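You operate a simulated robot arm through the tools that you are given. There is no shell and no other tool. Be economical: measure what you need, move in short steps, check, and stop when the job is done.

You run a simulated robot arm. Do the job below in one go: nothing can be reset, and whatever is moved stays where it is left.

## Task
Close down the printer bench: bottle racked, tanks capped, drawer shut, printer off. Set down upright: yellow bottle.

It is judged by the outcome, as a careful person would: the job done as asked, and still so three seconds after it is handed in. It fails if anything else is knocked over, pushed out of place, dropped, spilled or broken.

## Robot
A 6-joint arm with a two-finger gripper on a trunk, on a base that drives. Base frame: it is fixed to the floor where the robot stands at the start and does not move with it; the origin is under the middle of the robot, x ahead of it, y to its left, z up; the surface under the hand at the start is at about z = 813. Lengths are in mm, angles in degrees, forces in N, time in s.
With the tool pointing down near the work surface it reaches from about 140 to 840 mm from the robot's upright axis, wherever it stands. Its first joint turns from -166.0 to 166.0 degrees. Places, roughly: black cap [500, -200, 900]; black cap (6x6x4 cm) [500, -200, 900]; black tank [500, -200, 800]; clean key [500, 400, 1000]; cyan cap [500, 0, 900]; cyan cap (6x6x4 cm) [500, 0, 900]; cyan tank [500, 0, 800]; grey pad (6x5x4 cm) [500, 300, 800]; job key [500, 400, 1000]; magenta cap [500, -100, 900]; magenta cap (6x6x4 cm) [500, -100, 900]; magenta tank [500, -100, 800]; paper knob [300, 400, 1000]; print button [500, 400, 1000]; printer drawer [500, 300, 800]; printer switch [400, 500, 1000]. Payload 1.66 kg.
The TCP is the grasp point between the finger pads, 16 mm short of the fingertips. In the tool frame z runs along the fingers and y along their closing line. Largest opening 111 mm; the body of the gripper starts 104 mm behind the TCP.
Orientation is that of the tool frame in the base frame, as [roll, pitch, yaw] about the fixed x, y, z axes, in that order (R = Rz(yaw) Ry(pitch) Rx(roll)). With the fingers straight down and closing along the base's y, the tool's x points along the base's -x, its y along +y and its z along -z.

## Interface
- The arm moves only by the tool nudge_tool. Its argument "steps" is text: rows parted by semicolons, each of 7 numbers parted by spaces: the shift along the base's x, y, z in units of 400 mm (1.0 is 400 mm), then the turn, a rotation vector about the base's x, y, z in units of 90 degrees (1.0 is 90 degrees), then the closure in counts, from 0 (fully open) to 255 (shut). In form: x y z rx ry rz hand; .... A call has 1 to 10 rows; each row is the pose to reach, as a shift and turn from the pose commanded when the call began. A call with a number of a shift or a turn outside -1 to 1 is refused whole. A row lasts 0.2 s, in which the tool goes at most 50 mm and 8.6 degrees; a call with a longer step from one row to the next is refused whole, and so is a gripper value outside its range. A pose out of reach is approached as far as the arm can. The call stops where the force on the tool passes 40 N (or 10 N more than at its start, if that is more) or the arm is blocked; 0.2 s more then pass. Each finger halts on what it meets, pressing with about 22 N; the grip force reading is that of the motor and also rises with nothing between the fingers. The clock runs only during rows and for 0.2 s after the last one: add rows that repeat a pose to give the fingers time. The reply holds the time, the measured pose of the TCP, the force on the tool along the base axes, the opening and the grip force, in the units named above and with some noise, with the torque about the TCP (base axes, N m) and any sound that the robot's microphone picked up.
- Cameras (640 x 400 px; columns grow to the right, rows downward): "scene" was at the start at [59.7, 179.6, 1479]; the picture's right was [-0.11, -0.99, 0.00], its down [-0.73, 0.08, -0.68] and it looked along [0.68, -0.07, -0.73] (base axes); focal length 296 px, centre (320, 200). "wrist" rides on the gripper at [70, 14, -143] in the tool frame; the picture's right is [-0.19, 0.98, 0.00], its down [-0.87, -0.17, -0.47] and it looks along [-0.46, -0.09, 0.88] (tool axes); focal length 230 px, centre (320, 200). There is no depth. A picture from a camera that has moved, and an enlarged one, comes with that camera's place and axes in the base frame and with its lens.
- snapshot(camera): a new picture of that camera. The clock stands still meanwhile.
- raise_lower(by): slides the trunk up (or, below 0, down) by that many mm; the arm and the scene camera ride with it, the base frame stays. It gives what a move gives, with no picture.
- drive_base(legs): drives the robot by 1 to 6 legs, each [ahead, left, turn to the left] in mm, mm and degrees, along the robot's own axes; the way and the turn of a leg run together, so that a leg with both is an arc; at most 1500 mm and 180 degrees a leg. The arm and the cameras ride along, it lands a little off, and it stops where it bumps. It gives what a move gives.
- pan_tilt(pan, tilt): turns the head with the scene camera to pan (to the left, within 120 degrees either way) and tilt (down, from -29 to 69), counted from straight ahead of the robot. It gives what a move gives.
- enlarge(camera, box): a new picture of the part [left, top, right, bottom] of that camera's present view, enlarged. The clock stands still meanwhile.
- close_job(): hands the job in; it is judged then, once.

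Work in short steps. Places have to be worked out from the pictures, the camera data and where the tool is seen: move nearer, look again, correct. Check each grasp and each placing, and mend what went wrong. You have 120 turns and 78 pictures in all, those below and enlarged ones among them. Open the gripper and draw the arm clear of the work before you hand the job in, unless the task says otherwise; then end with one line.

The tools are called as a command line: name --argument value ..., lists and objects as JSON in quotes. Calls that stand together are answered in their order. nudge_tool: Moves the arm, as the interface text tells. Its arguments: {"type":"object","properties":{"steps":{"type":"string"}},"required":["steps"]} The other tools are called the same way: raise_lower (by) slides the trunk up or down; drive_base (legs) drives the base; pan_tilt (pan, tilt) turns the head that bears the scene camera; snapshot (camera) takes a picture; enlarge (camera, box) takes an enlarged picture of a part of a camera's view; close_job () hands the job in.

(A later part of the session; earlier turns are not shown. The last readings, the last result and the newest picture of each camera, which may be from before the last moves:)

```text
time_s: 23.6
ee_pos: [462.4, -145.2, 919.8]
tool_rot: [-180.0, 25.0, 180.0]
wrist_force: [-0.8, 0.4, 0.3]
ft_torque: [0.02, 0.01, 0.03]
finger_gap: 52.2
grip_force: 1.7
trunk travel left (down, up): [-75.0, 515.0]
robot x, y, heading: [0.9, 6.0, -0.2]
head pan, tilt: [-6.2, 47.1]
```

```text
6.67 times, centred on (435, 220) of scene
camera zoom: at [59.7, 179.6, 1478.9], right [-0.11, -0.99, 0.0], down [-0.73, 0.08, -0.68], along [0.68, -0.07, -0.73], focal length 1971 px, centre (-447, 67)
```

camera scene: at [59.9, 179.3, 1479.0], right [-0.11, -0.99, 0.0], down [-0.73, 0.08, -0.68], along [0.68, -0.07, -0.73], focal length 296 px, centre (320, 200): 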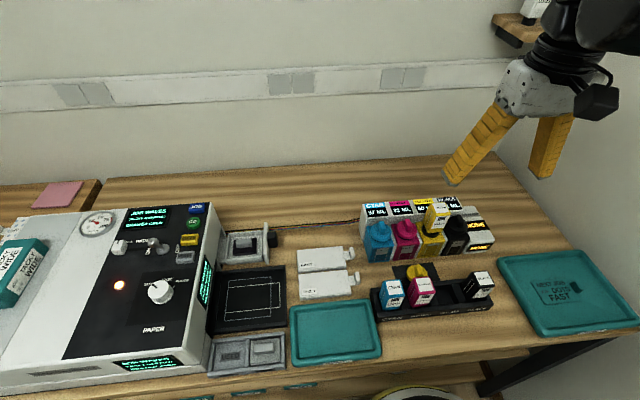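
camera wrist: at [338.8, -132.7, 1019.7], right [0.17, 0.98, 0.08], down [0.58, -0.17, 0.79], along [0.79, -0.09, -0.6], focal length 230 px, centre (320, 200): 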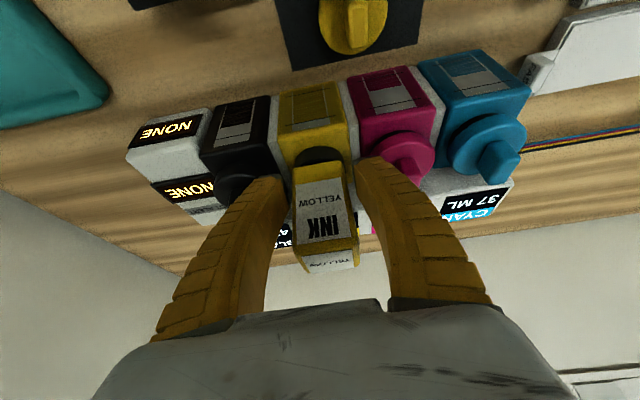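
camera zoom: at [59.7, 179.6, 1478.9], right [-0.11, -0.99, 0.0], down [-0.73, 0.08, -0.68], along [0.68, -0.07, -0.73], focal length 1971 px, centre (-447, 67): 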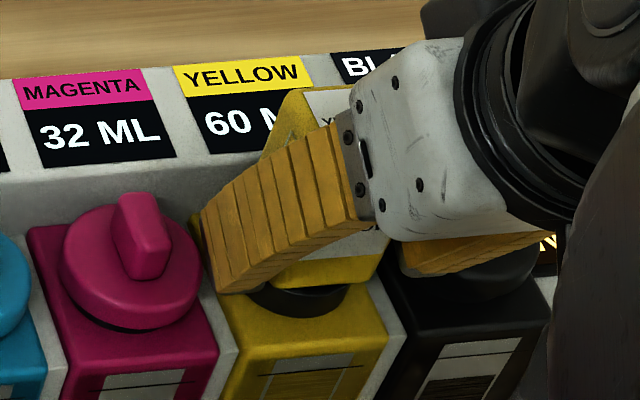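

The bottle has settled upright in the neck. I'll withdraw along the tilted tool axis, straighten the tool and look.

nudge_tool --steps "-0.021 0 0.045 0 0 0 140;-0.053 0 0.113 0 0 0 120;-0.095 0 0.2 0 0.06 0 90;-0.095 0 0.26 0 0.14 0 60;-0.06 0 0.28 0 0.22 0 60;-0.02 0 0.28 0 0.278 0 60;-0.02 0 0.28 0 0.278 0 60"

snapshot --camera "wrist"

enlarge --camera "scene" --box '[360, 180, 520, 330]'

```text
time_s: 25.2
ee_pos: [454.8, -146.7, 1031.9]
tool_rot: [180.0, -0.1, 180.0]
wrist_force: [0.1, -0.8, -0.1]
ft_torque: [0.02, 0.02, -0.01]
finger_gap: 86.1
grip_force: 0.8
trunk travel left (down, up): [-75.0, 515.0]
robot x, y, heading: [-3.9, -2.1, 0.1]
head pan, tilt: [-6.2, 47.1]
```

```text
34 pictures are left
camera wrist: at [384.6, -133.1, 1175.1], right [0.19, 0.98, 0.0], down [0.87, -0.17, 0.47], along [0.46, -0.09, -0.88], focal length 230 px, centre (320, 200)
```

wrist: 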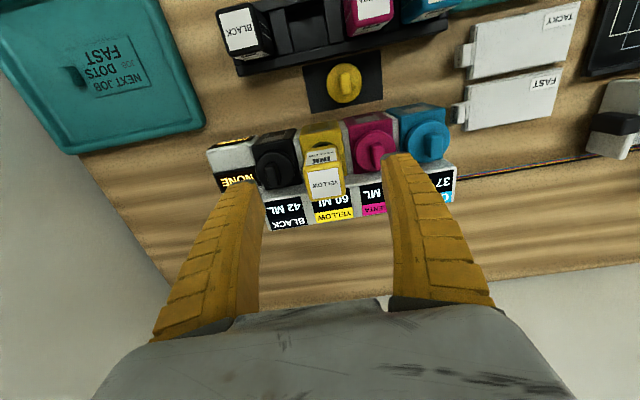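

```text
2.67 times, centred on (440, 255) of scene
camera zoom: at [59.8, 179.6, 1479.0], right [-0.11, -0.99, 0.0], down [-0.73, 0.08, -0.68], along [0.68, -0.07, -0.73], focal length 788 px, centre (0, 53)
```

zoom: 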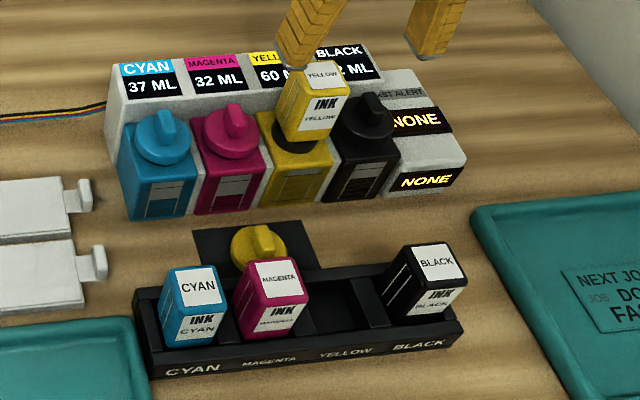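

The bottle is back as it was. Its axis is best estimated at x≈475, so my first grip was about 5 mm off in x, which made it hit the front wall. I'll regrip at x=475 and slightly higher, z≈948.

nudge_tool --steps "0.05 0.002 -0.03 0 0 0 83;0.05 0.002 -0.12 0 0 0 83;0.05 0.002 -0.21 0 0 0 83;0.05 0.002 -0.21 0 0 0 83"

enlarge --camera "wrist" --box '[220, 90, 420, 290]'

```text
time_s: 26.2
ee_pos: [475.9, -145.8, 947.8]
tool_rot: [-180.0, 0.0, -180.0]
wrist_force: [-0.1, 0.6, 0.1]
ft_torque: [-0.04, 0.01, 0.01]
finger_gap: 76.1
grip_force: 1.4
trunk travel left (down, up): [-75.0, 515.0]
robot x, y, heading: [-1.8, -1.0, -0.2]
head pan, tilt: [-6.2, 47.1]
```

```text
2.00 times, centred on (320, 190) of wrist
camera zoom: at [405.4, -132.9, 1090.6], right [0.19, 0.98, 0.0], down [0.87, -0.17, 0.47], along [0.46, -0.09, -0.88], focal length 460 px, centre (320, 220)
```

zoom: 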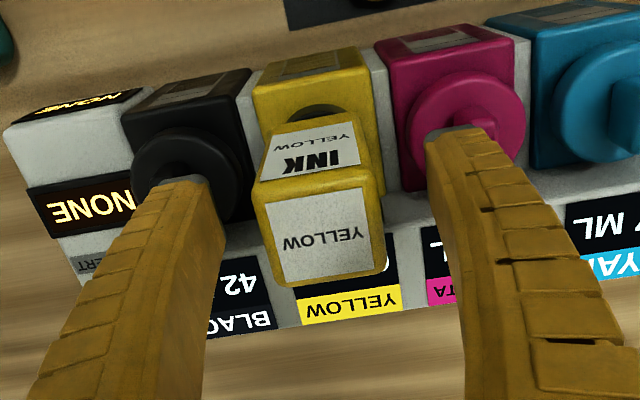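

The top face scale gives the bottle top at z≈976 and x≈471. I'll shift -4 mm in x, close and lift.

nudge_tool --steps "-0.01 -0.002 0 0 0 0 83;-0.01 -0.002 0 0 0 0 255;-0.01 -0.002 0 0 0 0 255;-0.01 -0.002 0 0 0 0 255;-0.01 -0.002 0.03 0 0 0 255;-0.01 -0.002 0.08 0 0 0 255;-0.01 -0.002 0.16 0 0 0 255;-0.01 -0.002 0.23 0 0 0 255;-0.01 -0.002 0.23 0 0 0 255"

enlarge --camera "wrist" --box '[220, 90, 420, 290]'

```text
time_s: 28.2
ee_pos: [469.8, -146.4, 1039.9]
tool_rot: [180.0, 0.0, 180.0]
wrist_force: [0.8, 0.4, -2.1]
ft_torque: [0.01, 0.01, -0.01]
finger_gap: 34.9
grip_force: 21.8
trunk travel left (down, up): [-75.0, 515.0]
robot x, y, heading: [1.3, 2.1, -0.0]
head pan, tilt: [-6.2, 47.1]
```

```text
2.00 times, centred on (320, 190) of wrist
camera zoom: at [399.6, -133.0, 1182.5], right [0.19, 0.98, 0.0], down [0.87, -0.17, 0.47], along [0.46, -0.09, -0.88], focal length 460 px, centre (320, 220)
```

zoom: 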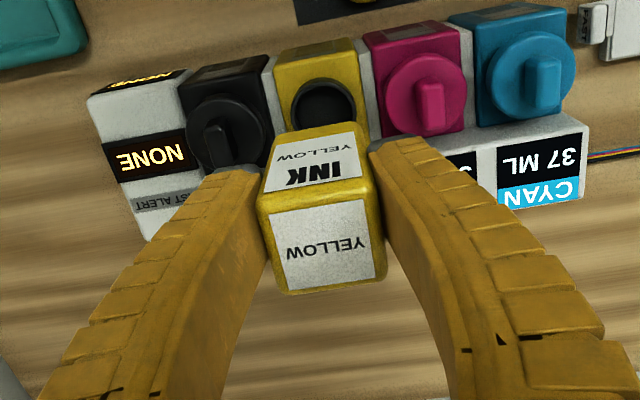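

Upright grip, with the bottle about 2-3 mm behind the TCP. I'll move over the rack slot so the bottle axis is near (326,-138), with the spout just above the rack.

nudge_tool --steps "-0.11 0.007 0 0 0 0 255;-0.22 0.014 0 0 0 0 255;-0.33 0.021 0 0 0 0 255;-0.354 0.021 -0.1 0 0 0 255;-0.354 0.021 -0.2 0 0 0 255;-0.354 0.021 -0.26 0 0 0 255;-0.354 0.021 -0.26 0 0 0 255"

enlarge --camera "wrist" --box '[200, 60, 480, 260]'

enlarge --camera "scene" --box '[380, 230, 500, 320]'

```text
time_s: 29.8
ee_pos: [329.3, -138.8, 936.6]
tool_rot: [180.0, 0.0, -179.9]
wrist_force: [-0.5, 0.4, -1.5]
ft_torque: [-0.02, 0.0, -0.02]
finger_gap: 35.1
grip_force: 21.9
trunk travel left (down, up): [-75.0, 515.0]
robot x, y, heading: [-3.2, 1.9, 0.1]
head pan, tilt: [-6.2, 47.1]
```

```text
2.00 times, centred on (340, 160) of wrist
camera zoom: at [258.9, -125.6, 1078.9], right [0.19, 0.98, 0.0], down [0.87, -0.17, 0.47], along [0.46, -0.09, -0.88], focal length 460 px, centre (280, 280)
```

zoom: 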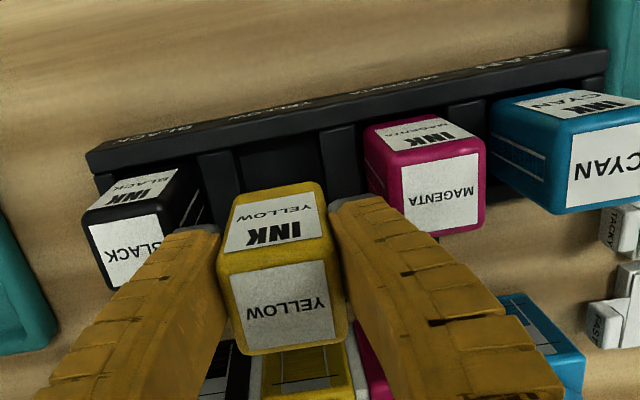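

```text
4.44 times, centred on (440, 275) of scene
camera zoom: at [59.8, 179.6, 1479.0], right [-0.11, -0.99, 0.0], down [-0.73, 0.08, -0.68], along [0.68, -0.07, -0.73], focal length 1314 px, centre (-213, -133)
```

zoom: 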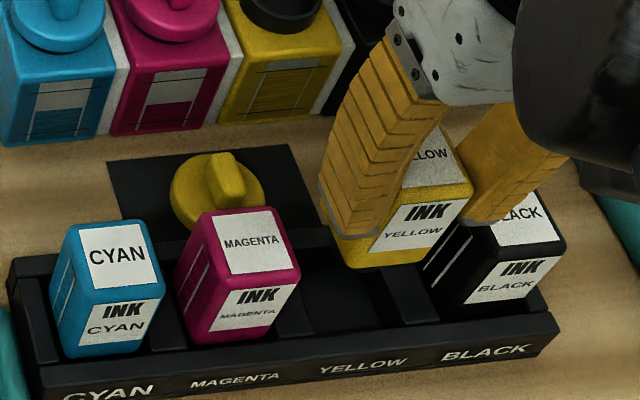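

Racked bottles sit at x≈324.5, top ≈905; the yellow is at about 327.5, top ≈964. So I shift -3 mm in x and expect seating near TCP z≈878. Lowering to 884.

nudge_tool --steps "-0.008 0.001 -0.03 0 0 0 255;-0.008 0.001 -0.07 0 0 0 255;-0.008 0.001 -0.1 0 0 0 255;-0.008 0.001 -0.12 0 0 0 255;-0.008 0.001 -0.13 0 0 0 255;-0.008 0.001 -0.13 0 0 0 255"

enlarge --camera "wrist" --box '[200, 60, 480, 260]'

```text
time_s: 31.2
ee_pos: [325.1, -136.7, 884.5]
tool_rot: [180.0, 0.0, 179.9]
wrist_force: [-3.4, -1.6, 18.1]
ft_torque: [0.0, -0.34, -0.07]
finger_gap: 42.4
grip_force: 22.0
trunk travel left (down, up): [-75.0, 515.0]
robot x, y, heading: [1.7, 2.5, -0.1]
head pan, tilt: [-6.2, 47.1]
```

```text
2.00 times, centred on (340, 160) of wrist
camera zoom: at [255.1, -123.3, 1027.5], right [0.19, 0.98, 0.0], down [0.87, -0.17, 0.47], along [0.46, -0.09, -0.88], focal length 460 px, centre (280, 280)
```

zoom: 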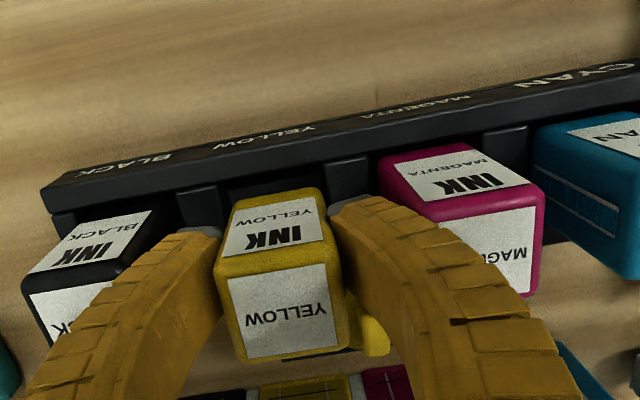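

Contact came at z≈884 with force toward -x, and the collinearity check says about 4 mm too far ahead or 7 mm high. I'll lift 6 mm, shift -4 mm in x, and lower to the same height to compare the force.

nudge_tool --steps "0 0 0.015 0 0 0 255;-0.01 0 0.02 0 0 0 255;-0.01 0 0.01 0 0 0 255;-0.01 0 0.003 0 0 0 255;-0.01 0 0.003 0 0 0 255"

```text
time_s: 32.4
ee_pos: [321.3, -137.4, 886.3]
tool_rot: [180.0, 0.0, 179.9]
wrist_force: [-0.3, -0.1, -1.0]
ft_torque: [0.01, 0.03, -0.04]
finger_gap: 35.1
grip_force: 21.3
trunk travel left (down, up): [-75.0, 515.0]
robot x, y, heading: [-2.0, -0.6, -0.1]
head pan, tilt: [-6.2, 47.1]
```

Free at 886. I'll lower in finer steps.

nudge_tool --steps "0 0 -0.005 0 0 0 255;0 0 -0.01 0 0 0 255"

enlarge --camera "wrist" --box '[200, 60, 480, 260]'

```text
time_s: 33.0
ee_pos: [323.3, -137.1, 879.1]
tool_rot: [-179.9, 0.1, 179.9]
wrist_force: [0.4, -0.2, -1.7]
ft_torque: [0.0, 0.02, 0.04]
finger_gap: 35.1
grip_force: 22.5
trunk travel left (down, up): [-75.0, 515.0]
robot x, y, heading: [1.9, -3.3, -0.2]
head pan, tilt: [-6.2, 47.1]
```

```text
2.00 times, centred on (340, 160) of wrist
camera zoom: at [252.4, -123.9, 1023.4], right [0.19, 0.98, 0.0], down [0.87, -0.17, 0.47], along [0.46, -0.09, -0.88], focal length 460 px, centre (280, 280)
```

zoom: 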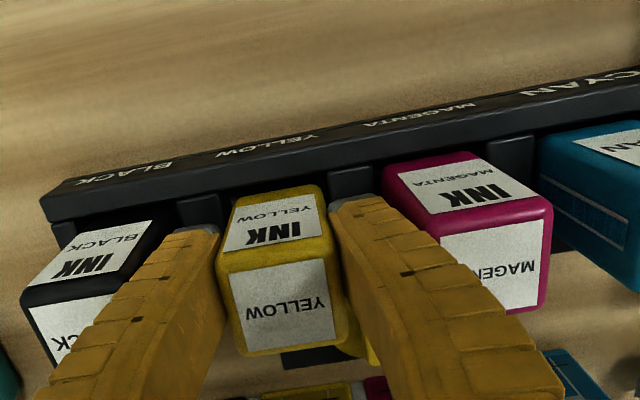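

The bottle now goes lower without contact and its bottom lines up with the neighbours. Continuing down in 2 mm steps.

nudge_tool --steps "0 0 -0.005 0 0 0 255;0 0 -0.01 0 0 0 255"

```text
time_s: 33.6
ee_pos: [322.3, -136.8, 875.7]
tool_rot: [-180.0, 0.0, -179.9]
wrist_force: [4.7, 0.4, 19.5]
ft_torque: [0.06, -0.21, -0.03]
finger_gap: 42.0
grip_force: 21.9
trunk travel left (down, up): [-75.0, 515.0]
robot x, y, heading: [0.9, -0.8, 0.1]
head pan, tilt: [-6.2, 47.1]
```

Contact at about 877. I'll ease up 2 mm and check alignment before releasing.

nudge_tool --steps "0 0 0.004 0 0 0 255;0 0 0.004 0 0 0 255"

enlarge --camera "wrist" --box '[200, 60, 480, 260]'

enlarge --camera "scene" --box '[380, 230, 500, 320]'

```text
time_s: 34.2
ee_pos: [322.9, -137.5, 877.9]
tool_rot: [180.0, 0.0, 180.0]
wrist_force: [2.7, -0.8, 12.7]
ft_torque: [0.03, -0.16, -0.03]
finger_gap: 39.8
grip_force: 21.8
trunk travel left (down, up): [-75.0, 515.0]
robot x, y, heading: [2.1, 2.6, -0.5]
head pan, tilt: [-6.2, 47.1]
```

```text
2.00 times, centred on (340, 160) of wrist
camera zoom: at [252.0, -123.4, 1021.1], right [0.19, 0.98, 0.0], down [0.87, -0.17, 0.47], along [0.46, -0.09, -0.88], focal length 460 px, centre (280, 280)
```

zoom: 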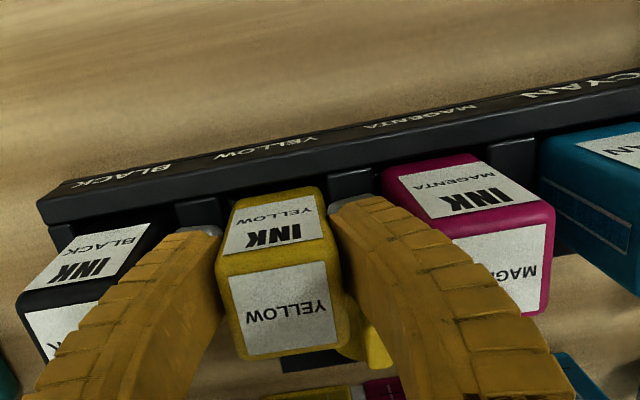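

```text
4.44 times, centred on (440, 275) of scene
camera zoom: at [59.4, 179.8, 1479.0], right [-0.11, -0.99, 0.0], down [-0.73, 0.08, -0.68], along [0.68, -0.07, -0.73], focal length 1314 px, centre (-213, -133)
```

zoom: 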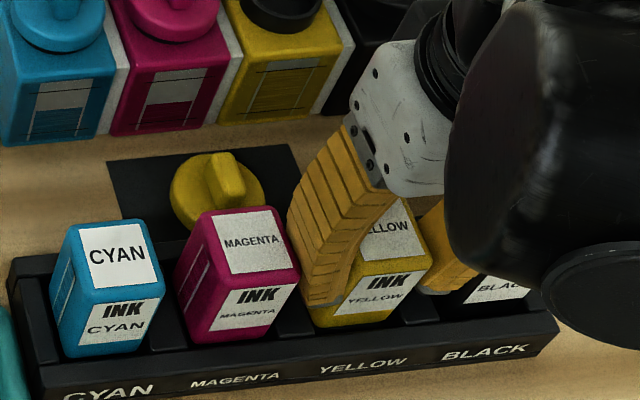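

The bottle is collinear with its neighbours in height and position, so it is seated upright. I'll open slightly.

nudge_tool --steps "0 0 0 0 0 0 200;0 0 0 0 0 0 150;0 0 0 0 0 0 145;0 0 0 0 0 0 145"

enlarge --camera "wrist" --box '[200, 60, 480, 260]'

```text
time_s: 35.2
ee_pos: [322.9, -137.5, 877.4]
tool_rot: [180.0, -0.1, -180.0]
wrist_force: [-0.2, 0.1, 1.4]
ft_torque: [0.02, 0.01, -0.01]
finger_gap: 50.1
grip_force: 0.8
trunk travel left (down, up): [-75.0, 515.0]
robot x, y, heading: [-4.5, 1.2, -0.2]
head pan, tilt: [-6.2, 47.1]
```

```text
2.00 times, centred on (340, 160) of wrist
camera zoom: at [252.1, -123.5, 1021.0], right [0.19, 0.98, 0.0], down [0.87, -0.17, 0.47], along [0.46, -0.09, -0.88], focal length 460 px, centre (280, 280)
```

zoom: 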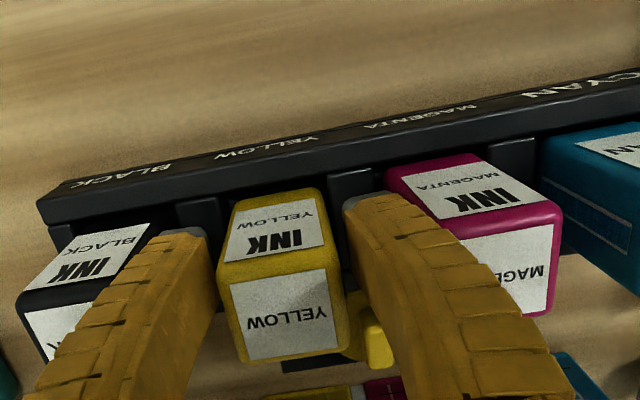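

The bottle stands upright on its own. I'll raise straight up, then move over the loose yellow cap for a look.

nudge_tool --steps "0 0 0.06 0 0 0 145;0 0 0.16 0 0 0 140;0 0 0.27 0 0 0 120;0.06 0.04 0.33 0 0 0 100;0.15 0.085 0.33 0 0 0 100;0.15 0.085 0.33 0 0 0 100"

snapshot --camera "wrist"

enlarge --camera "scene" --box '[360, 200, 520, 320]'

```text
time_s: 36.6
ee_pos: [382.9, -99.5, 1008.0]
tool_rot: [180.0, 0.0, -180.0]
wrist_force: [0.6, -0.2, 0.0]
ft_torque: [-0.03, -0.01, -0.01]
finger_gap: 69.2
grip_force: 1.5
trunk travel left (down, up): [-75.0, 515.0]
robot x, y, heading: [1.2, 0.2, 0.1]
head pan, tilt: [-6.2, 47.1]
```

```text
23 pictures are left
camera wrist: at [312.7, -88.2, 1152.0], right [0.19, 0.98, 0.0], down [0.87, -0.17, 0.47], along [0.46, -0.09, -0.88], focal length 230 px, centre (320, 200)
```

wrist: 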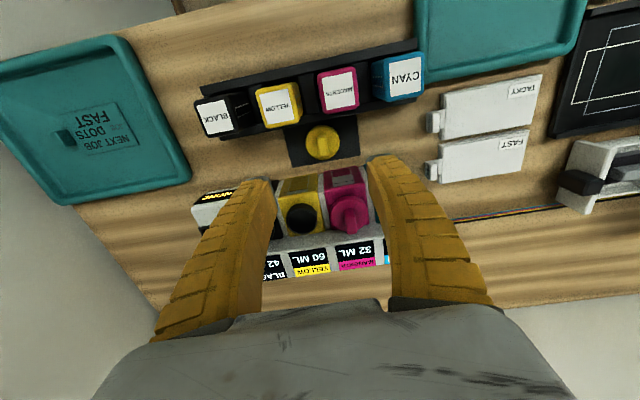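

```text
3.33 times, centred on (440, 260) of scene
camera zoom: at [60.0, 179.6, 1478.9], right [-0.11, -0.99, 0.0], down [-0.73, 0.08, -0.68], along [0.68, -0.07, -0.73], focal length 986 px, centre (-80, 0)
```

zoom: 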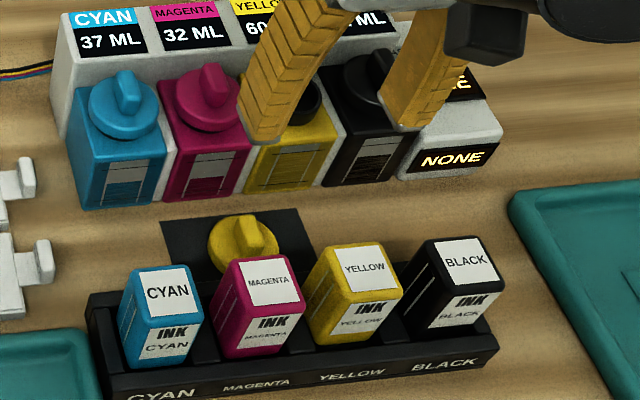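

The bottle is racked upright and level with the others. The cap is near (392,-101) with its fin roughly along x. I'll descend over it and look closely.

nudge_tool --steps "0.02 -0.004 -0.1 0 0 0 110;0.023 -0.004 -0.2 0 0 0 130;0.023 -0.004 -0.27 0 0 0 130;0.023 -0.004 -0.27 0 0 0 130"

enlarge --camera "wrist" --box '[240, 100, 400, 260]'

```text
time_s: 37.6
ee_pos: [391.3, -102.7, 901.3]
tool_rot: [-180.0, 0.0, -179.9]
wrist_force: [0.5, 0.4, -0.6]
ft_torque: [0.03, 0.0, 0.04]
finger_gap: 56.8
grip_force: 1.6
trunk travel left (down, up): [-75.0, 515.0]
robot x, y, heading: [1.9, -1.8, -0.2]
head pan, tilt: [-6.2, 47.1]
```

```text
2.50 times, centred on (320, 180) of wrist
camera zoom: at [321.2, -89.2, 1044.2], right [0.19, 0.98, 0.0], down [0.87, -0.17, 0.47], along [0.46, -0.09, -0.88], focal length 575 px, centre (320, 250)
```

zoom: 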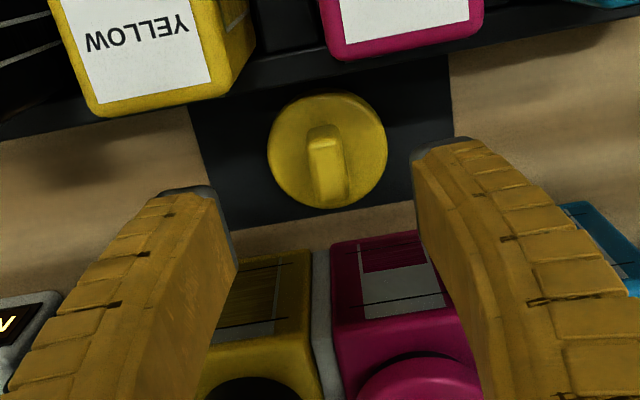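

The cap centre is near (390,-100) with the fin turned about -8°. I'll align the yaw, narrow the gap and descend until the tips are around the fin.

nudge_tool --steps "-0.003 0.006 -0.03 0 0 -0.09 170;-0.003 0.006 -0.08 0 0 -0.09 170;-0.003 0.006 -0.108 0 0 -0.09 170;-0.003 0.006 -0.108 0 0 -0.09 170"

enlarge --camera "wrist" --box '[240, 100, 400, 260]'

```text
time_s: 38.6
ee_pos: [390.2, -104.1, 857.6]
tool_rot: [180.0, -0.1, 171.9]
wrist_force: [-0.2, 0.0, 0.9]
ft_torque: [0.0, 0.01, -0.02]
finger_gap: 39.2
grip_force: 1.4
trunk travel left (down, up): [-75.0, 515.0]
robot x, y, heading: [-1.0, -4.1, 0.0]
head pan, tilt: [-6.2, 47.1]
```

```text
2.50 times, centred on (320, 180) of wrist
camera zoom: at [322.3, -80.5, 1001.4], right [0.33, 0.95, 0.0], down [0.83, -0.29, 0.47], along [0.45, -0.15, -0.88], focal length 575 px, centre (320, 250)
```

zoom: 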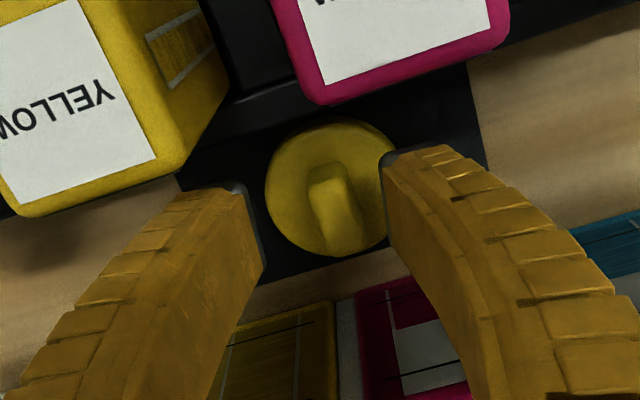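

The fin is parallel to the fingers, but its centre is about 6 mm to +y of the TCP. I'll shift and close on it.

nudge_tool --steps "-0.003 0.015 0 0 0 0 170;-0.003 0.015 0 0 0 0 220;-0.003 0.015 0 0 0 0 255;-0.003 0.015 0 0 0 0 255;-0.003 0.015 0 0 0 0 255"

```text
time_s: 39.8
ee_pos: [389.6, -97.4, 858.5]
tool_rot: [-180.0, 0.0, 171.8]
wrist_force: [-1.1, -0.4, 0.4]
ft_torque: [0.03, 0.03, 0.03]
finger_gap: 0.0
grip_force: 22.2
trunk travel left (down, up): [-75.0, 515.0]
robot x, y, heading: [-2.2, 1.1, -0.1]
head pan, tilt: [-6.2, 47.1]
```

The gripper closed on nothing, so the fin top is below the tips. I'll raise a bit, open and look.

nudge_tool --steps "0 0 0.02 0 0 0 200;0 0 0.02 0 0 0 175;0 0 0.02 0 0 0 175"

enlarge --camera "wrist" --box '[240, 100, 400, 260]'

enlarge --camera "scene" --box '[390, 230, 470, 300]'

```text
time_s: 40.6
ee_pos: [388.9, -98.7, 867.3]
tool_rot: [180.0, 0.1, 171.9]
wrist_force: [-0.2, 1.2, 0.3]
ft_torque: [-0.01, -0.03, 0.01]
finger_gap: 37.5
grip_force: 1.4
trunk travel left (down, up): [-75.0, 515.0]
robot x, y, heading: [1.3, 1.9, 0.1]
head pan, tilt: [-6.2, 47.1]
```

```text
2.50 times, centred on (320, 180) of wrist
camera zoom: at [320.9, -74.8, 1010.3], right [0.33, 0.95, 0.0], down [0.83, -0.29, 0.47], along [0.45, -0.15, -0.88], focal length 575 px, centre (320, 250)
```

zoom: 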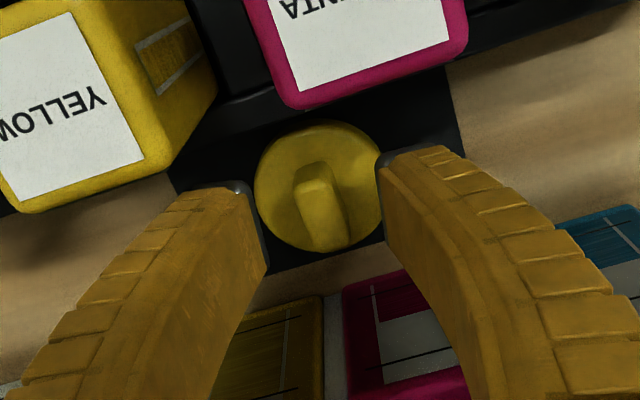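

```text
5.71 times, centred on (430, 265) of scene
camera zoom: at [59.8, 179.6, 1479.0], right [-0.11, -0.99, 0.0], down [-0.73, 0.08, -0.68], along [0.68, -0.07, -0.73], focal length 1690 px, centre (-309, -171)
```

zoom: 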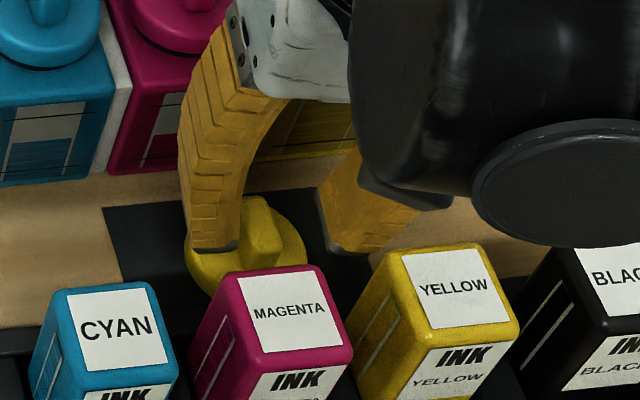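

The cap is untouched; its fin top must be only about z=838, centre near (394,-99). I'll shift +5 mm in x and lower to TCP z≈845.

nudge_tool --steps "0.012 0 -0.02 0 0 0 175;0.012 0 -0.045 0 0 0 175;0.012 0 -0.058 0 0 0 175;0.012 0 -0.058 0 0 0 255;0.012 0 -0.058 0 0 0 255;0.012 0 -0.058 0 0 0 255"

```text
time_s: 42.0
ee_pos: [392.5, -96.6, 845.0]
tool_rot: [-180.0, -0.1, 172.0]
wrist_force: [0.0, -2.5, 9.2]
ft_torque: [0.01, 0.11, 0.06]
finger_gap: 6.8
grip_force: 21.3
trunk travel left (down, up): [-75.0, 515.0]
robot x, y, heading: [-0.6, -2.6, -0.0]
head pan, tilt: [-6.2, 47.1]
```

The fingers hold something at the tips. I'll lift gently and check.

nudge_tool --steps "0 0 0.02 0 0 0 255;0 0 0.06 0 0 0 255;0 0 0.12 0 0 0 255;0 0 0.12 0 0 0 255"

snapshot --camera "wrist"

```text
time_s: 43.0
ee_pos: [393.3, -96.1, 891.7]
tool_rot: [-179.9, 0.0, 171.9]
wrist_force: [0.1, -0.6, -1.9]
ft_torque: [-0.01, -0.03, -0.01]
finger_gap: 0.0
grip_force: 21.7
trunk travel left (down, up): [-75.0, 515.0]
robot x, y, heading: [2.0, 1.2, 0.2]
head pan, tilt: [-6.2, 47.1]
```

```text
17 pictures are left
camera wrist: at [324.9, -73.5, 1035.3], right [0.33, 0.95, 0.0], down [0.83, -0.29, 0.47], along [0.45, -0.15, -0.88], focal length 230 px, centre (320, 200)
```

wrist: 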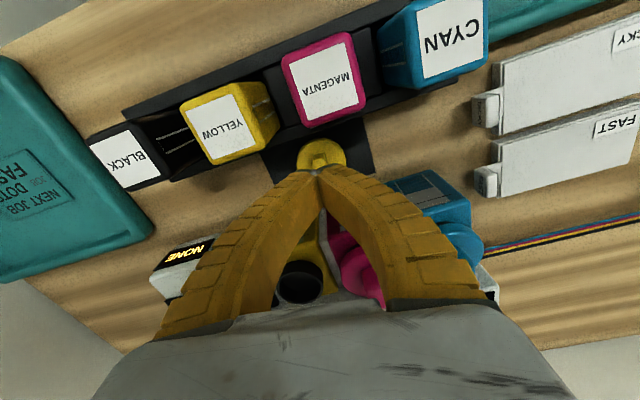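

It slipped off, so the grip was too shallow. I'll reopen and descend until the tips touch the cap's disc, reading the force.

nudge_tool --steps "-0.006 0 0 0 0 0 200;-0.006 0 -0.06 0 0 0 170;-0.006 0 -0.11 0 0 0 170;-0.006 0 -0.12 0 0 0 170;-0.006 0 -0.128 0 0 0 170;-0.006 0 -0.134 0 0 0 170"

enlarge --camera "wrist" --box '[240, 100, 400, 260]'

```text
time_s: 44.4
ee_pos: [390.4, -96.0, 836.0]
tool_rot: [180.0, -0.1, 171.8]
wrist_force: [0.0, 0.0, 0.2]
ft_torque: [-0.01, -0.03, -0.02]
finger_gap: 39.8
grip_force: 2.0
trunk travel left (down, up): [-75.0, 515.0]
robot x, y, heading: [0.7, 0.3, -0.4]
head pan, tilt: [-6.2, 47.1]
```

```text
2.50 times, centred on (320, 180) of wrist
camera zoom: at [322.4, -73.4, 980.5], right [0.33, 0.95, 0.0], down [0.83, -0.29, 0.47], along [0.45, -0.15, -0.88], focal length 575 px, centre (320, 250)
```

zoom: 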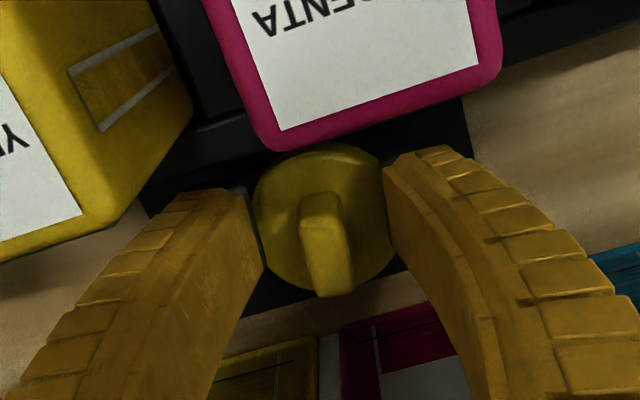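

Good alignment; the fin is between the pads. Closing.

nudge_tool --steps "0 0.004 0 0 0 0 210;0 0.004 0 0 0 0 255;0 0.004 0 0 0 0 255;0 0.004 0 0 0 0 255"

```text
time_s: 45.4
ee_pos: [390.6, -94.9, 838.1]
tool_rot: [-180.0, 0.0, 172.0]
wrist_force: [1.2, 0.3, 2.3]
ft_torque: [0.03, -0.02, 0.04]
finger_gap: 8.9
grip_force: 21.7
trunk travel left (down, up): [-75.0, 515.0]
robot x, y, heading: [-0.2, -1.4, 0.2]
head pan, tilt: [-6.2, 47.1]
```

Gap 8.9 mm is a firmer hold. I'll lift and see whether it stays.

nudge_tool --steps "0 0 0.015 0 0 0 255;0 0 0.04 0 0 0 255;0 0 0.1 0 0 0 255;0 0 0.1 0 0 0 255"

```text
time_s: 46.4
ee_pos: [390.5, -96.3, 878.2]
tool_rot: [179.9, 0.1, 171.9]
wrist_force: [-0.6, -0.4, 0.0]
ft_torque: [0.03, -0.01, -0.01]
finger_gap: 7.9
grip_force: 21.7
trunk travel left (down, up): [-75.0, 515.0]
robot x, y, heading: [-1.2, 0.5, 0.0]
head pan, tilt: [-6.2, 47.1]
```

The cap is held. I'll raise it and carry it above the yellow neck at about (471,-145), then look.

nudge_tool --steps "0 0 0.1 0 0 0 255;0.05 -0.03 0.2 0 0 0 255;0.12 -0.07 0.2 0 0 0 255;0.18 -0.11 0.2 0 0 0 255;0.202 -0.122 0.2 0 0 0 255;0.202 -0.122 0.2 0 0 0 255"

enlarge --camera "wrist" --box '[240, 80, 400, 240]'

enlarge --camera "scene" --box '[380, 180, 480, 250]'

```text
time_s: 47.8
ee_pos: [471.8, -145.4, 956.5]
tool_rot: [-180.0, 0.0, 171.8]
wrist_force: [0.5, 1.0, -0.2]
ft_torque: [0.0, -0.01, 0.02]
finger_gap: 8.1
grip_force: 21.8
trunk travel left (down, up): [-75.0, 515.0]
robot x, y, heading: [2.9, -0.0, 0.1]
head pan, tilt: [-6.2, 47.1]
```

```text
2.50 times, centred on (320, 160) of wrist
camera zoom: at [404.6, -121.8, 1100.8], right [0.33, 0.95, 0.0], down [0.83, -0.29, 0.47], along [0.45, -0.15, -0.88], focal length 575 px, centre (320, 300)
```

zoom: 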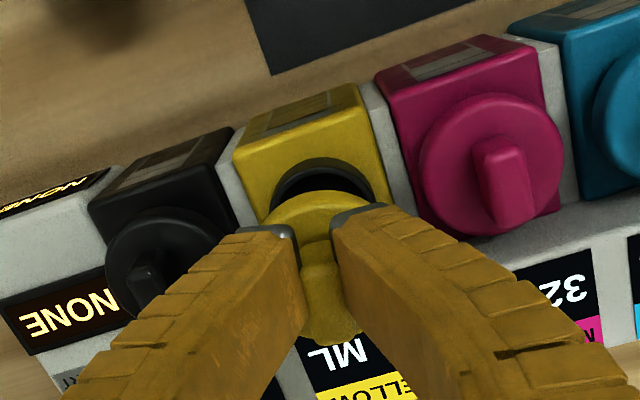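

```text
5.71 times, centred on (430, 215) of scene
camera zoom: at [59.7, 179.6, 1479.0], right [-0.11, -0.99, 0.0], down [-0.73, 0.08, -0.68], along [0.68, -0.07, -0.73], focal length 1690 px, centre (-309, 114)
```

zoom: 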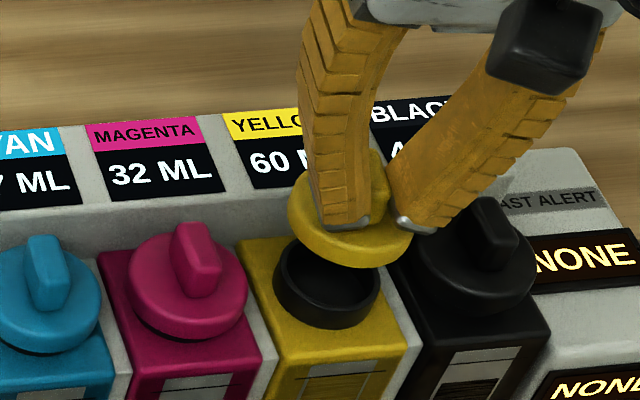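

The projected seating matches its neighbours: the cap is aligned in x and y and must drop about 28 mm, to TCP z≈928. Lowering in steps.

nudge_tool --steps "0 0 -0.03 0 0 0 255;0 0 -0.05 0 0 0 255;0 0 -0.06 0 0 0 255;0 0 -0.066 0 0 0 255"

enlarge --camera "scene" --box '[380, 180, 480, 250]'

```text
time_s: 48.8
ee_pos: [470.7, -144.5, 931.3]
tool_rot: [180.0, 0.0, 171.8]
wrist_force: [-0.3, -0.5, -0.3]
ft_torque: [-0.01, 0.01, 0.0]
finger_gap: 7.9
grip_force: 21.5
trunk travel left (down, up): [-75.0, 515.0]
robot x, y, heading: [-2.1, 1.1, -0.1]
head pan, tilt: [-6.2, 47.1]
```

```text
5.71 times, centred on (430, 215) of scene
camera zoom: at [59.7, 179.6, 1479.0], right [-0.11, -0.99, 0.0], down [-0.73, 0.08, -0.68], along [0.68, -0.07, -0.73], focal length 1690 px, centre (-309, 114)
```

zoom: 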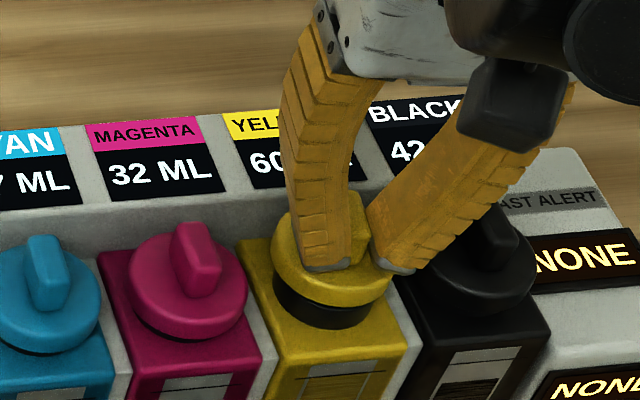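

Cap is centred over the ring with about 7 mm to go. Lowering to contact.

nudge_tool --steps "0 0 -0.008 0 0 0 255;0 0 -0.016 0 0 0 255;0 0 -0.022 0 0 0 255;0 0 -0.026 0 0 0 255"

```text
time_s: 49.8
ee_pos: [473.1, -143.5, 921.8]
tool_rot: [179.9, 0.0, 171.9]
wrist_force: [5.1, -2.7, 14.5]
ft_torque: [-0.09, -0.09, 0.03]
finger_gap: 16.0
grip_force: 21.8
trunk travel left (down, up): [-75.0, 515.0]
robot x, y, heading: [-0.4, -1.2, -0.0]
head pan, tilt: [-6.2, 47.1]
```

Contact at about 14 N. I'll check seating in the scene view.

enlarge --camera "scene" --box '[380, 180, 480, 250]'

```text
5.71 times, centred on (430, 215) of scene
camera zoom: at [59.4, 179.6, 1479.1], right [-0.11, -0.99, 0.0], down [-0.73, 0.08, -0.68], along [0.68, -0.07, -0.73], focal length 1690 px, centre (-309, 114)
```

zoom: 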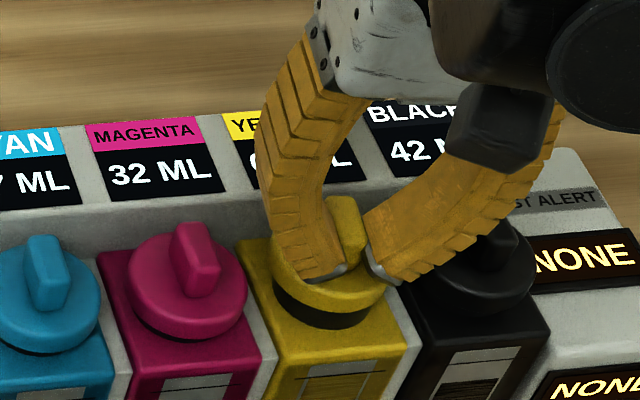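

The cap sits about 8 mm high on the rim, and the side force says move +x and -y. I'll lift a little, shift (+2.5,-2.5) and press again.

nudge_tool --steps "0 0 0.012 0 0 0 255;0.006 -0.006 0.014 0 0 0 255;0.006 -0.006 0.006 0 0 0 255;0.006 -0.006 0 0 0 0 255;0.006 -0.006 -0.005 0 0 0 255;0.006 -0.006 -0.005 0 0 0 255"

```text
time_s: 51.2
ee_pos: [473.0, -146.4, 918.7]
tool_rot: [180.0, 0.0, 171.9]
wrist_force: [3.4, 1.3, 15.8]
ft_torque: [0.0, -0.08, 0.01]
finger_gap: 16.8
grip_force: 22.1
trunk travel left (down, up): [-75.0, 515.0]
robot x, y, heading: [1.7, 2.3, -0.0]
head pan, tilt: [-6.2, 47.1]
```

The y force is now balanced while x still pushes ahead. I'll slide a few mm in +x under light pressure to find the seat.

nudge_tool --steps "0 0 0.008 0 0 0 255;0.006 0 0.008 0 0 0 255;0.01 0 0 0 0 0 255;0.01 -0.001 -0.006 0 0 0 255;0.01 -0.001 -0.006 0 0 0 255"

enlarge --camera "scene" --box '[380, 180, 480, 250]'

```text
time_s: 52.4
ee_pos: [476.9, -144.7, 915.7]
tool_rot: [-180.0, 0.0, 171.9]
wrist_force: [-8.1, -1.4, 17.2]
ft_torque: [-0.01, 0.12, -0.03]
finger_gap: 18.9
grip_force: 21.9
trunk travel left (down, up): [-75.0, 515.0]
robot x, y, heading: [-0.6, -3.8, -0.1]
head pan, tilt: [-6.2, 47.1]
```

```text
5.71 times, centred on (430, 215) of scene
camera zoom: at [57.7, 179.8, 1479.1], right [-0.11, -0.99, 0.0], down [-0.73, 0.08, -0.68], along [0.68, -0.07, -0.73], focal length 1690 px, centre (-309, 114)
```

zoom: 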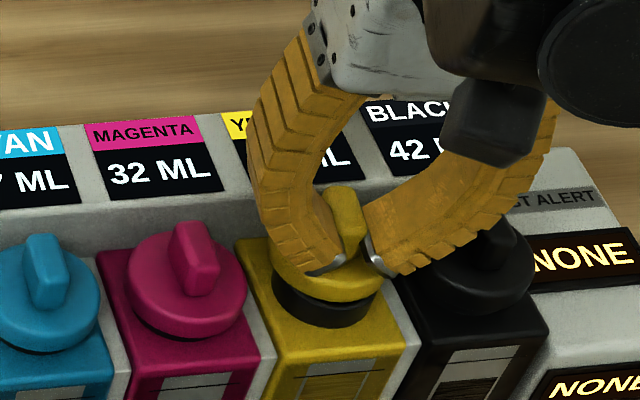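

The x force flipped sign, so the centre is about 3 mm back. I'll lift off, set x there and press again.

nudge_tool --steps "0 0 0.015 0 0 0 255;0 0 0.02 0 0 0 255;-0.007 0 0.02 0 0 0 255;-0.007 0 0.005 0 0 0 255;-0.007 0 -0.003 0 0 0 255;-0.007 0 -0.01 0 0 0 255"

```text
time_s: 53.8
ee_pos: [474.9, -146.5, 914.0]
tool_rot: [180.0, 0.1, 172.0]
wrist_force: [7.8, -0.5, 18.3]
ft_torque: [-0.07, -0.18, 0.03]
finger_gap: 21.4
grip_force: 21.8
trunk travel left (down, up): [-75.0, 515.0]
robot x, y, heading: [0.1, -3.0, -0.1]
head pan, tilt: [-6.2, 47.1]
```

Still riding on the rim. One closer scene zoom to measure the offset of the cap against the ring.

enlarge --camera "scene" --box '[395, 205, 475, 245]'

```text
8.00 times, centred on (435, 225) of scene
camera zoom: at [59.4, 179.9, 1479.0], right [-0.11, -0.99, 0.0], down [-0.73, 0.08, -0.68], along [0.68, -0.07, -0.73], focal length 2366 px, centre (-600, 0)
```

zoom: 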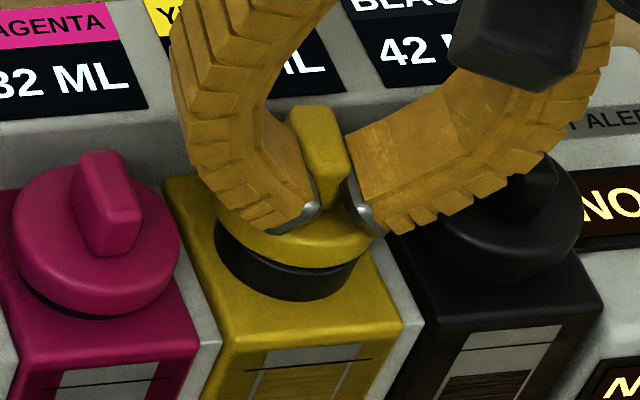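

The geometry suggests the cap is now about 3 mm too far ahead. I'll lift off, go to x≈471.5, y≈-145 and press again, watching whether it drops lower.

nudge_tool --steps "0 0 0.015 0 0 0 255;0 0 0.022 0 0 0 255;-0.0085 0.003 0.022 0 0 0 255;-0.0085 0.003 0.008 0 0 0 255;-0.0085 0.003 0 0 0 0 255;-0.0085 0.003 -0.004 0 0 0 255"

```text
time_s: 55.2
ee_pos: [472.3, -144.3, 909.6]
tool_rot: [180.0, 0.0, 171.9]
wrist_force: [3.0, -1.4, 17.4]
ft_torque: [0.01, -0.05, 0.0]
finger_gap: 22.3
grip_force: 21.7
trunk travel left (down, up): [-75.0, 515.0]
robot x, y, heading: [-2.2, -2.2, 0.1]
head pan, tilt: [-6.2, 47.1]
```

It went 4 mm lower at the same force and the torque is near zero. I'll check the view.

enlarge --camera "scene" --box '[395, 205, 475, 245]'

```text
8.00 times, centred on (435, 225) of scene
camera zoom: at [58.9, 179.8, 1479.0], right [-0.11, -0.99, 0.0], down [-0.73, 0.08, -0.68], along [0.68, -0.07, -0.73], focal length 2366 px, centre (-600, 0)
```

zoom: 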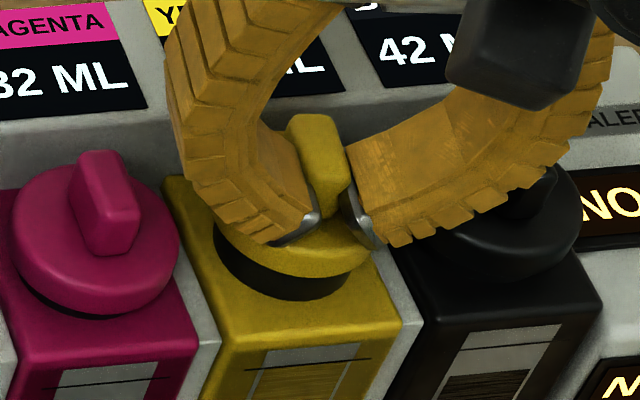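

I'll take one wrist zoom to see the cap against the ring from above.

enlarge --camera "wrist" --box '[270, 120, 380, 220]'

```text
4.00 times, centred on (325, 170) of wrist
camera zoom: at [403.9, -122.0, 1054.1], right [0.33, 0.95, 0.0], down [0.83, -0.29, 0.47], along [0.45, -0.15, -0.88], focal length 920 px, centre (300, 320)
```

zoom: 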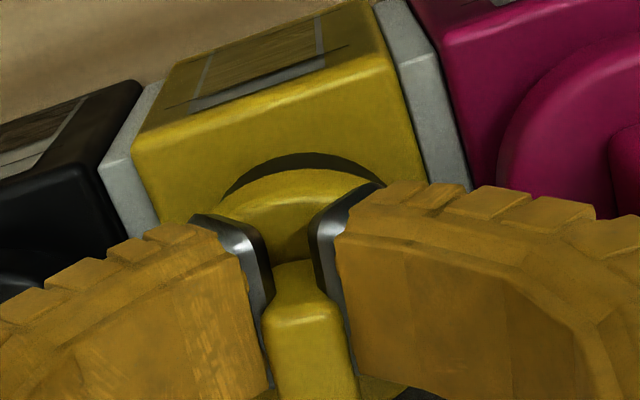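

From above the lateral alignment is good, but the cap is still about 2-3 mm too far ahead. I'll ease the pressure, slide -2.5 mm in x and press.

nudge_tool --steps "0 0 0.01 0 0 0 255;-0.007 0 0.012 0 0 0 255;-0.007 0 0.003 0 0 0 255;-0.007 0 -0.004 0 0 0 255;-0.007 0 -0.01 0 0 0 255"

```text
time_s: 56.4
ee_pos: [469.7, -144.6, 907.5]
tool_rot: [-180.0, 0.1, 171.9]
wrist_force: [1.2, 6.8, 18.0]
ft_torque: [-0.02, -0.16, 0.05]
finger_gap: 20.7
grip_force: 21.6
trunk travel left (down, up): [-75.0, 515.0]
robot x, y, heading: [1.5, -1.6, -0.1]
head pan, tilt: [-6.2, 47.1]
heard: snap
```

A snap was heard, so the cap has clicked on. I'll open modestly and raise clear.

nudge_tool --steps "0 0 0.005 0 0 0 200;0 0 0.005 0 0 0 185;0 0 0.005 0 0 0 185;0 0 0.06 0 0 0 185;0 0 0.17 0 0 0 170;0 0 0.29 0 0 0 150;0 0 0.35 0 0 0.0 150"

enlarge --camera "scene" --box '[360, 190, 520, 320]'

```text
time_s: 58.0
ee_pos: [468.7, -145.2, 1047.2]
tool_rot: [-180.0, 0.0, 171.9]
wrist_force: [0.6, 0.5, 0.2]
ft_torque: [0.02, 0.0, -0.01]
finger_gap: 48.0
grip_force: 2.0
trunk travel left (down, up): [-75.0, 515.0]
robot x, y, heading: [-1.2, -1.1, -0.2]
head pan, tilt: [-6.2, 47.1]
```

```text
3.08 times, centred on (440, 255) of scene
camera zoom: at [59.5, 179.7, 1478.9], right [-0.11, -0.99, 0.0], down [-0.73, 0.08, -0.68], along [0.68, -0.07, -0.73], focal length 910 px, centre (-49, 31)
```

zoom: 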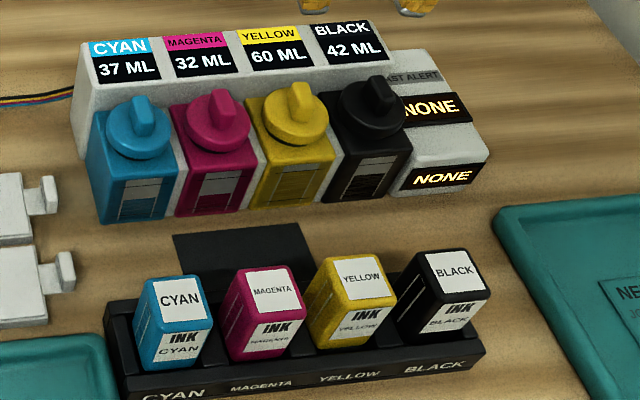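

All caps are level and the bottles are racked. Next is the drawer: its knob is near (515,257,845) and it pushes toward +y. I'll turn the hand about 98° so its narrow side faces the printer, and move to its -y side.

nudge_tool --steps "0.012 0.08 0 0 0 0.09 200;0.024 0.16 0 0 0 0.18 255;0.036 0.24 0 0 0 0.27 255;0.048 0.32 0 0 0 0.36 255;0.06 0.4 0 0 0 0.45 255;0.072 0.48 0 0 0 0.54 255;0.084 0.56 0 0 0 0.63 255;0.096 0.64 0 0 0 0.72 255;0.108 0.72 0 0 0 0.81 255;0.116 0.8 0 0 0 0.9 255"

nudge_tool --steps "0 0.02 0 0 0 0.09 255;0 0.02 0 0 0 0.19 255;0 0.02 0 0 0 0.19 255"

snapshot --camera "wrist"

```text
time_s: 60.2
ee_pos: [514.6, 173.6, 1045.2]
tool_rot: [180.0, 0.0, -107.0]
wrist_force: [0.3, -0.5, -0.5]
ft_torque: [0.01, 0.01, 0.02]
finger_gap: 0.1
grip_force: 21.9
trunk travel left (down, up): [-75.0, 515.0]
robot x, y, heading: [1.1, 0.4, -0.1]
head pan, tilt: [-6.2, 47.1]
```

```text
refused: row 2 steps farther than a row can; nothing moved
```

```text
6 pictures are left
camera wrist: at [481.4, 110.9, 1189.3], right [-0.88, 0.47, 0.0], down [0.41, 0.78, 0.47], along [0.22, 0.42, -0.88], focal length 230 px, centre (320, 200)
```

wrist: 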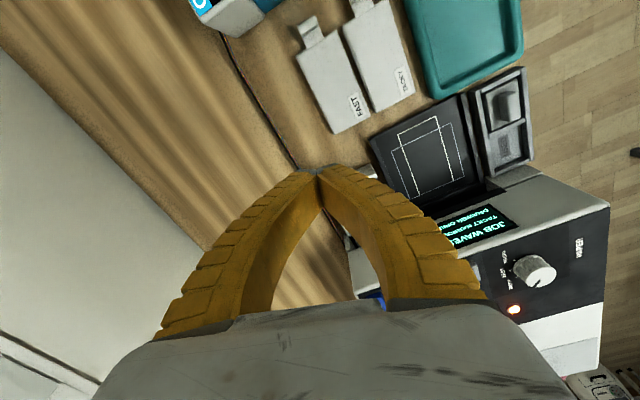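

I'll finish the rotation and move to (515,212), then descend beside the drawer knob.

nudge_tool --steps "0 0.03 0 0 0 0.09 255;0 0.06 0 0 0 0.18 255;0 0.09 0 0 0 0.19 255;0 0.09 -0.12 0 0 0.19 255;0 0.09 -0.24 0 0 0.19 255;0 0.09 -0.36 0 0 0.19 255;0 0.09 -0.44 0 0 0.19 255;0 0.09 -0.49 0 0 0.19 255;0 0.09 -0.49 0 0 0.19 255"

enlarge --camera "scene" --box '[80, 180, 340, 350]'

```text
time_s: 62.2
ee_pos: [515.8, 210.3, 851.2]
tool_rot: [180.0, 0.0, -90.0]
wrist_force: [0.1, 1.4, -0.5]
ft_torque: [0.01, 0.03, -0.03]
finger_gap: 0.1
grip_force: 22.0
trunk travel left (down, up): [-75.0, 515.0]
robot x, y, heading: [-2.9, -1.0, -0.0]
head pan, tilt: [-6.2, 47.1]
```

```text
2.35 times, centred on (210, 265) of scene
camera zoom: at [59.8, 179.6, 1479.0], right [-0.11, -0.99, 0.0], down [-0.73, 0.08, -0.68], along [0.68, -0.07, -0.73], focal length 696 px, centre (579, 47)
```

zoom: 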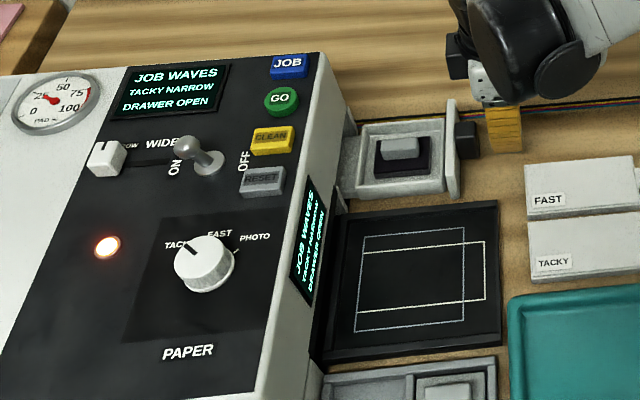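

The closed fingers stand right beside the knob in line with it. I'll push toward +y about 90 mm and read the force.

nudge_tool --steps "0 0.04 0 0 0 0 255;0 0.07 0 0 0 0 255;0 0.1 0 0 0 0 255;0 0.13 0 0 0 0 255;0 0.16 0 0 0 0 255;0 0.19 0 0 0 0 255;0 0.22 0 0 0 0 255"

```text
time_s: 63.8
ee_pos: [514.0, 300.3, 851.0]
tool_rot: [180.0, 0.0, -90.0]
wrist_force: [-0.2, 0.6, -0.8]
ft_torque: [-0.02, -0.01, 0.03]
finger_gap: 0.0
grip_force: 28.6
trunk travel left (down, up): [-75.0, 515.0]
robot x, y, heading: [0.5, -1.7, -0.1]
head pan, tilt: [-6.2, 47.1]
```

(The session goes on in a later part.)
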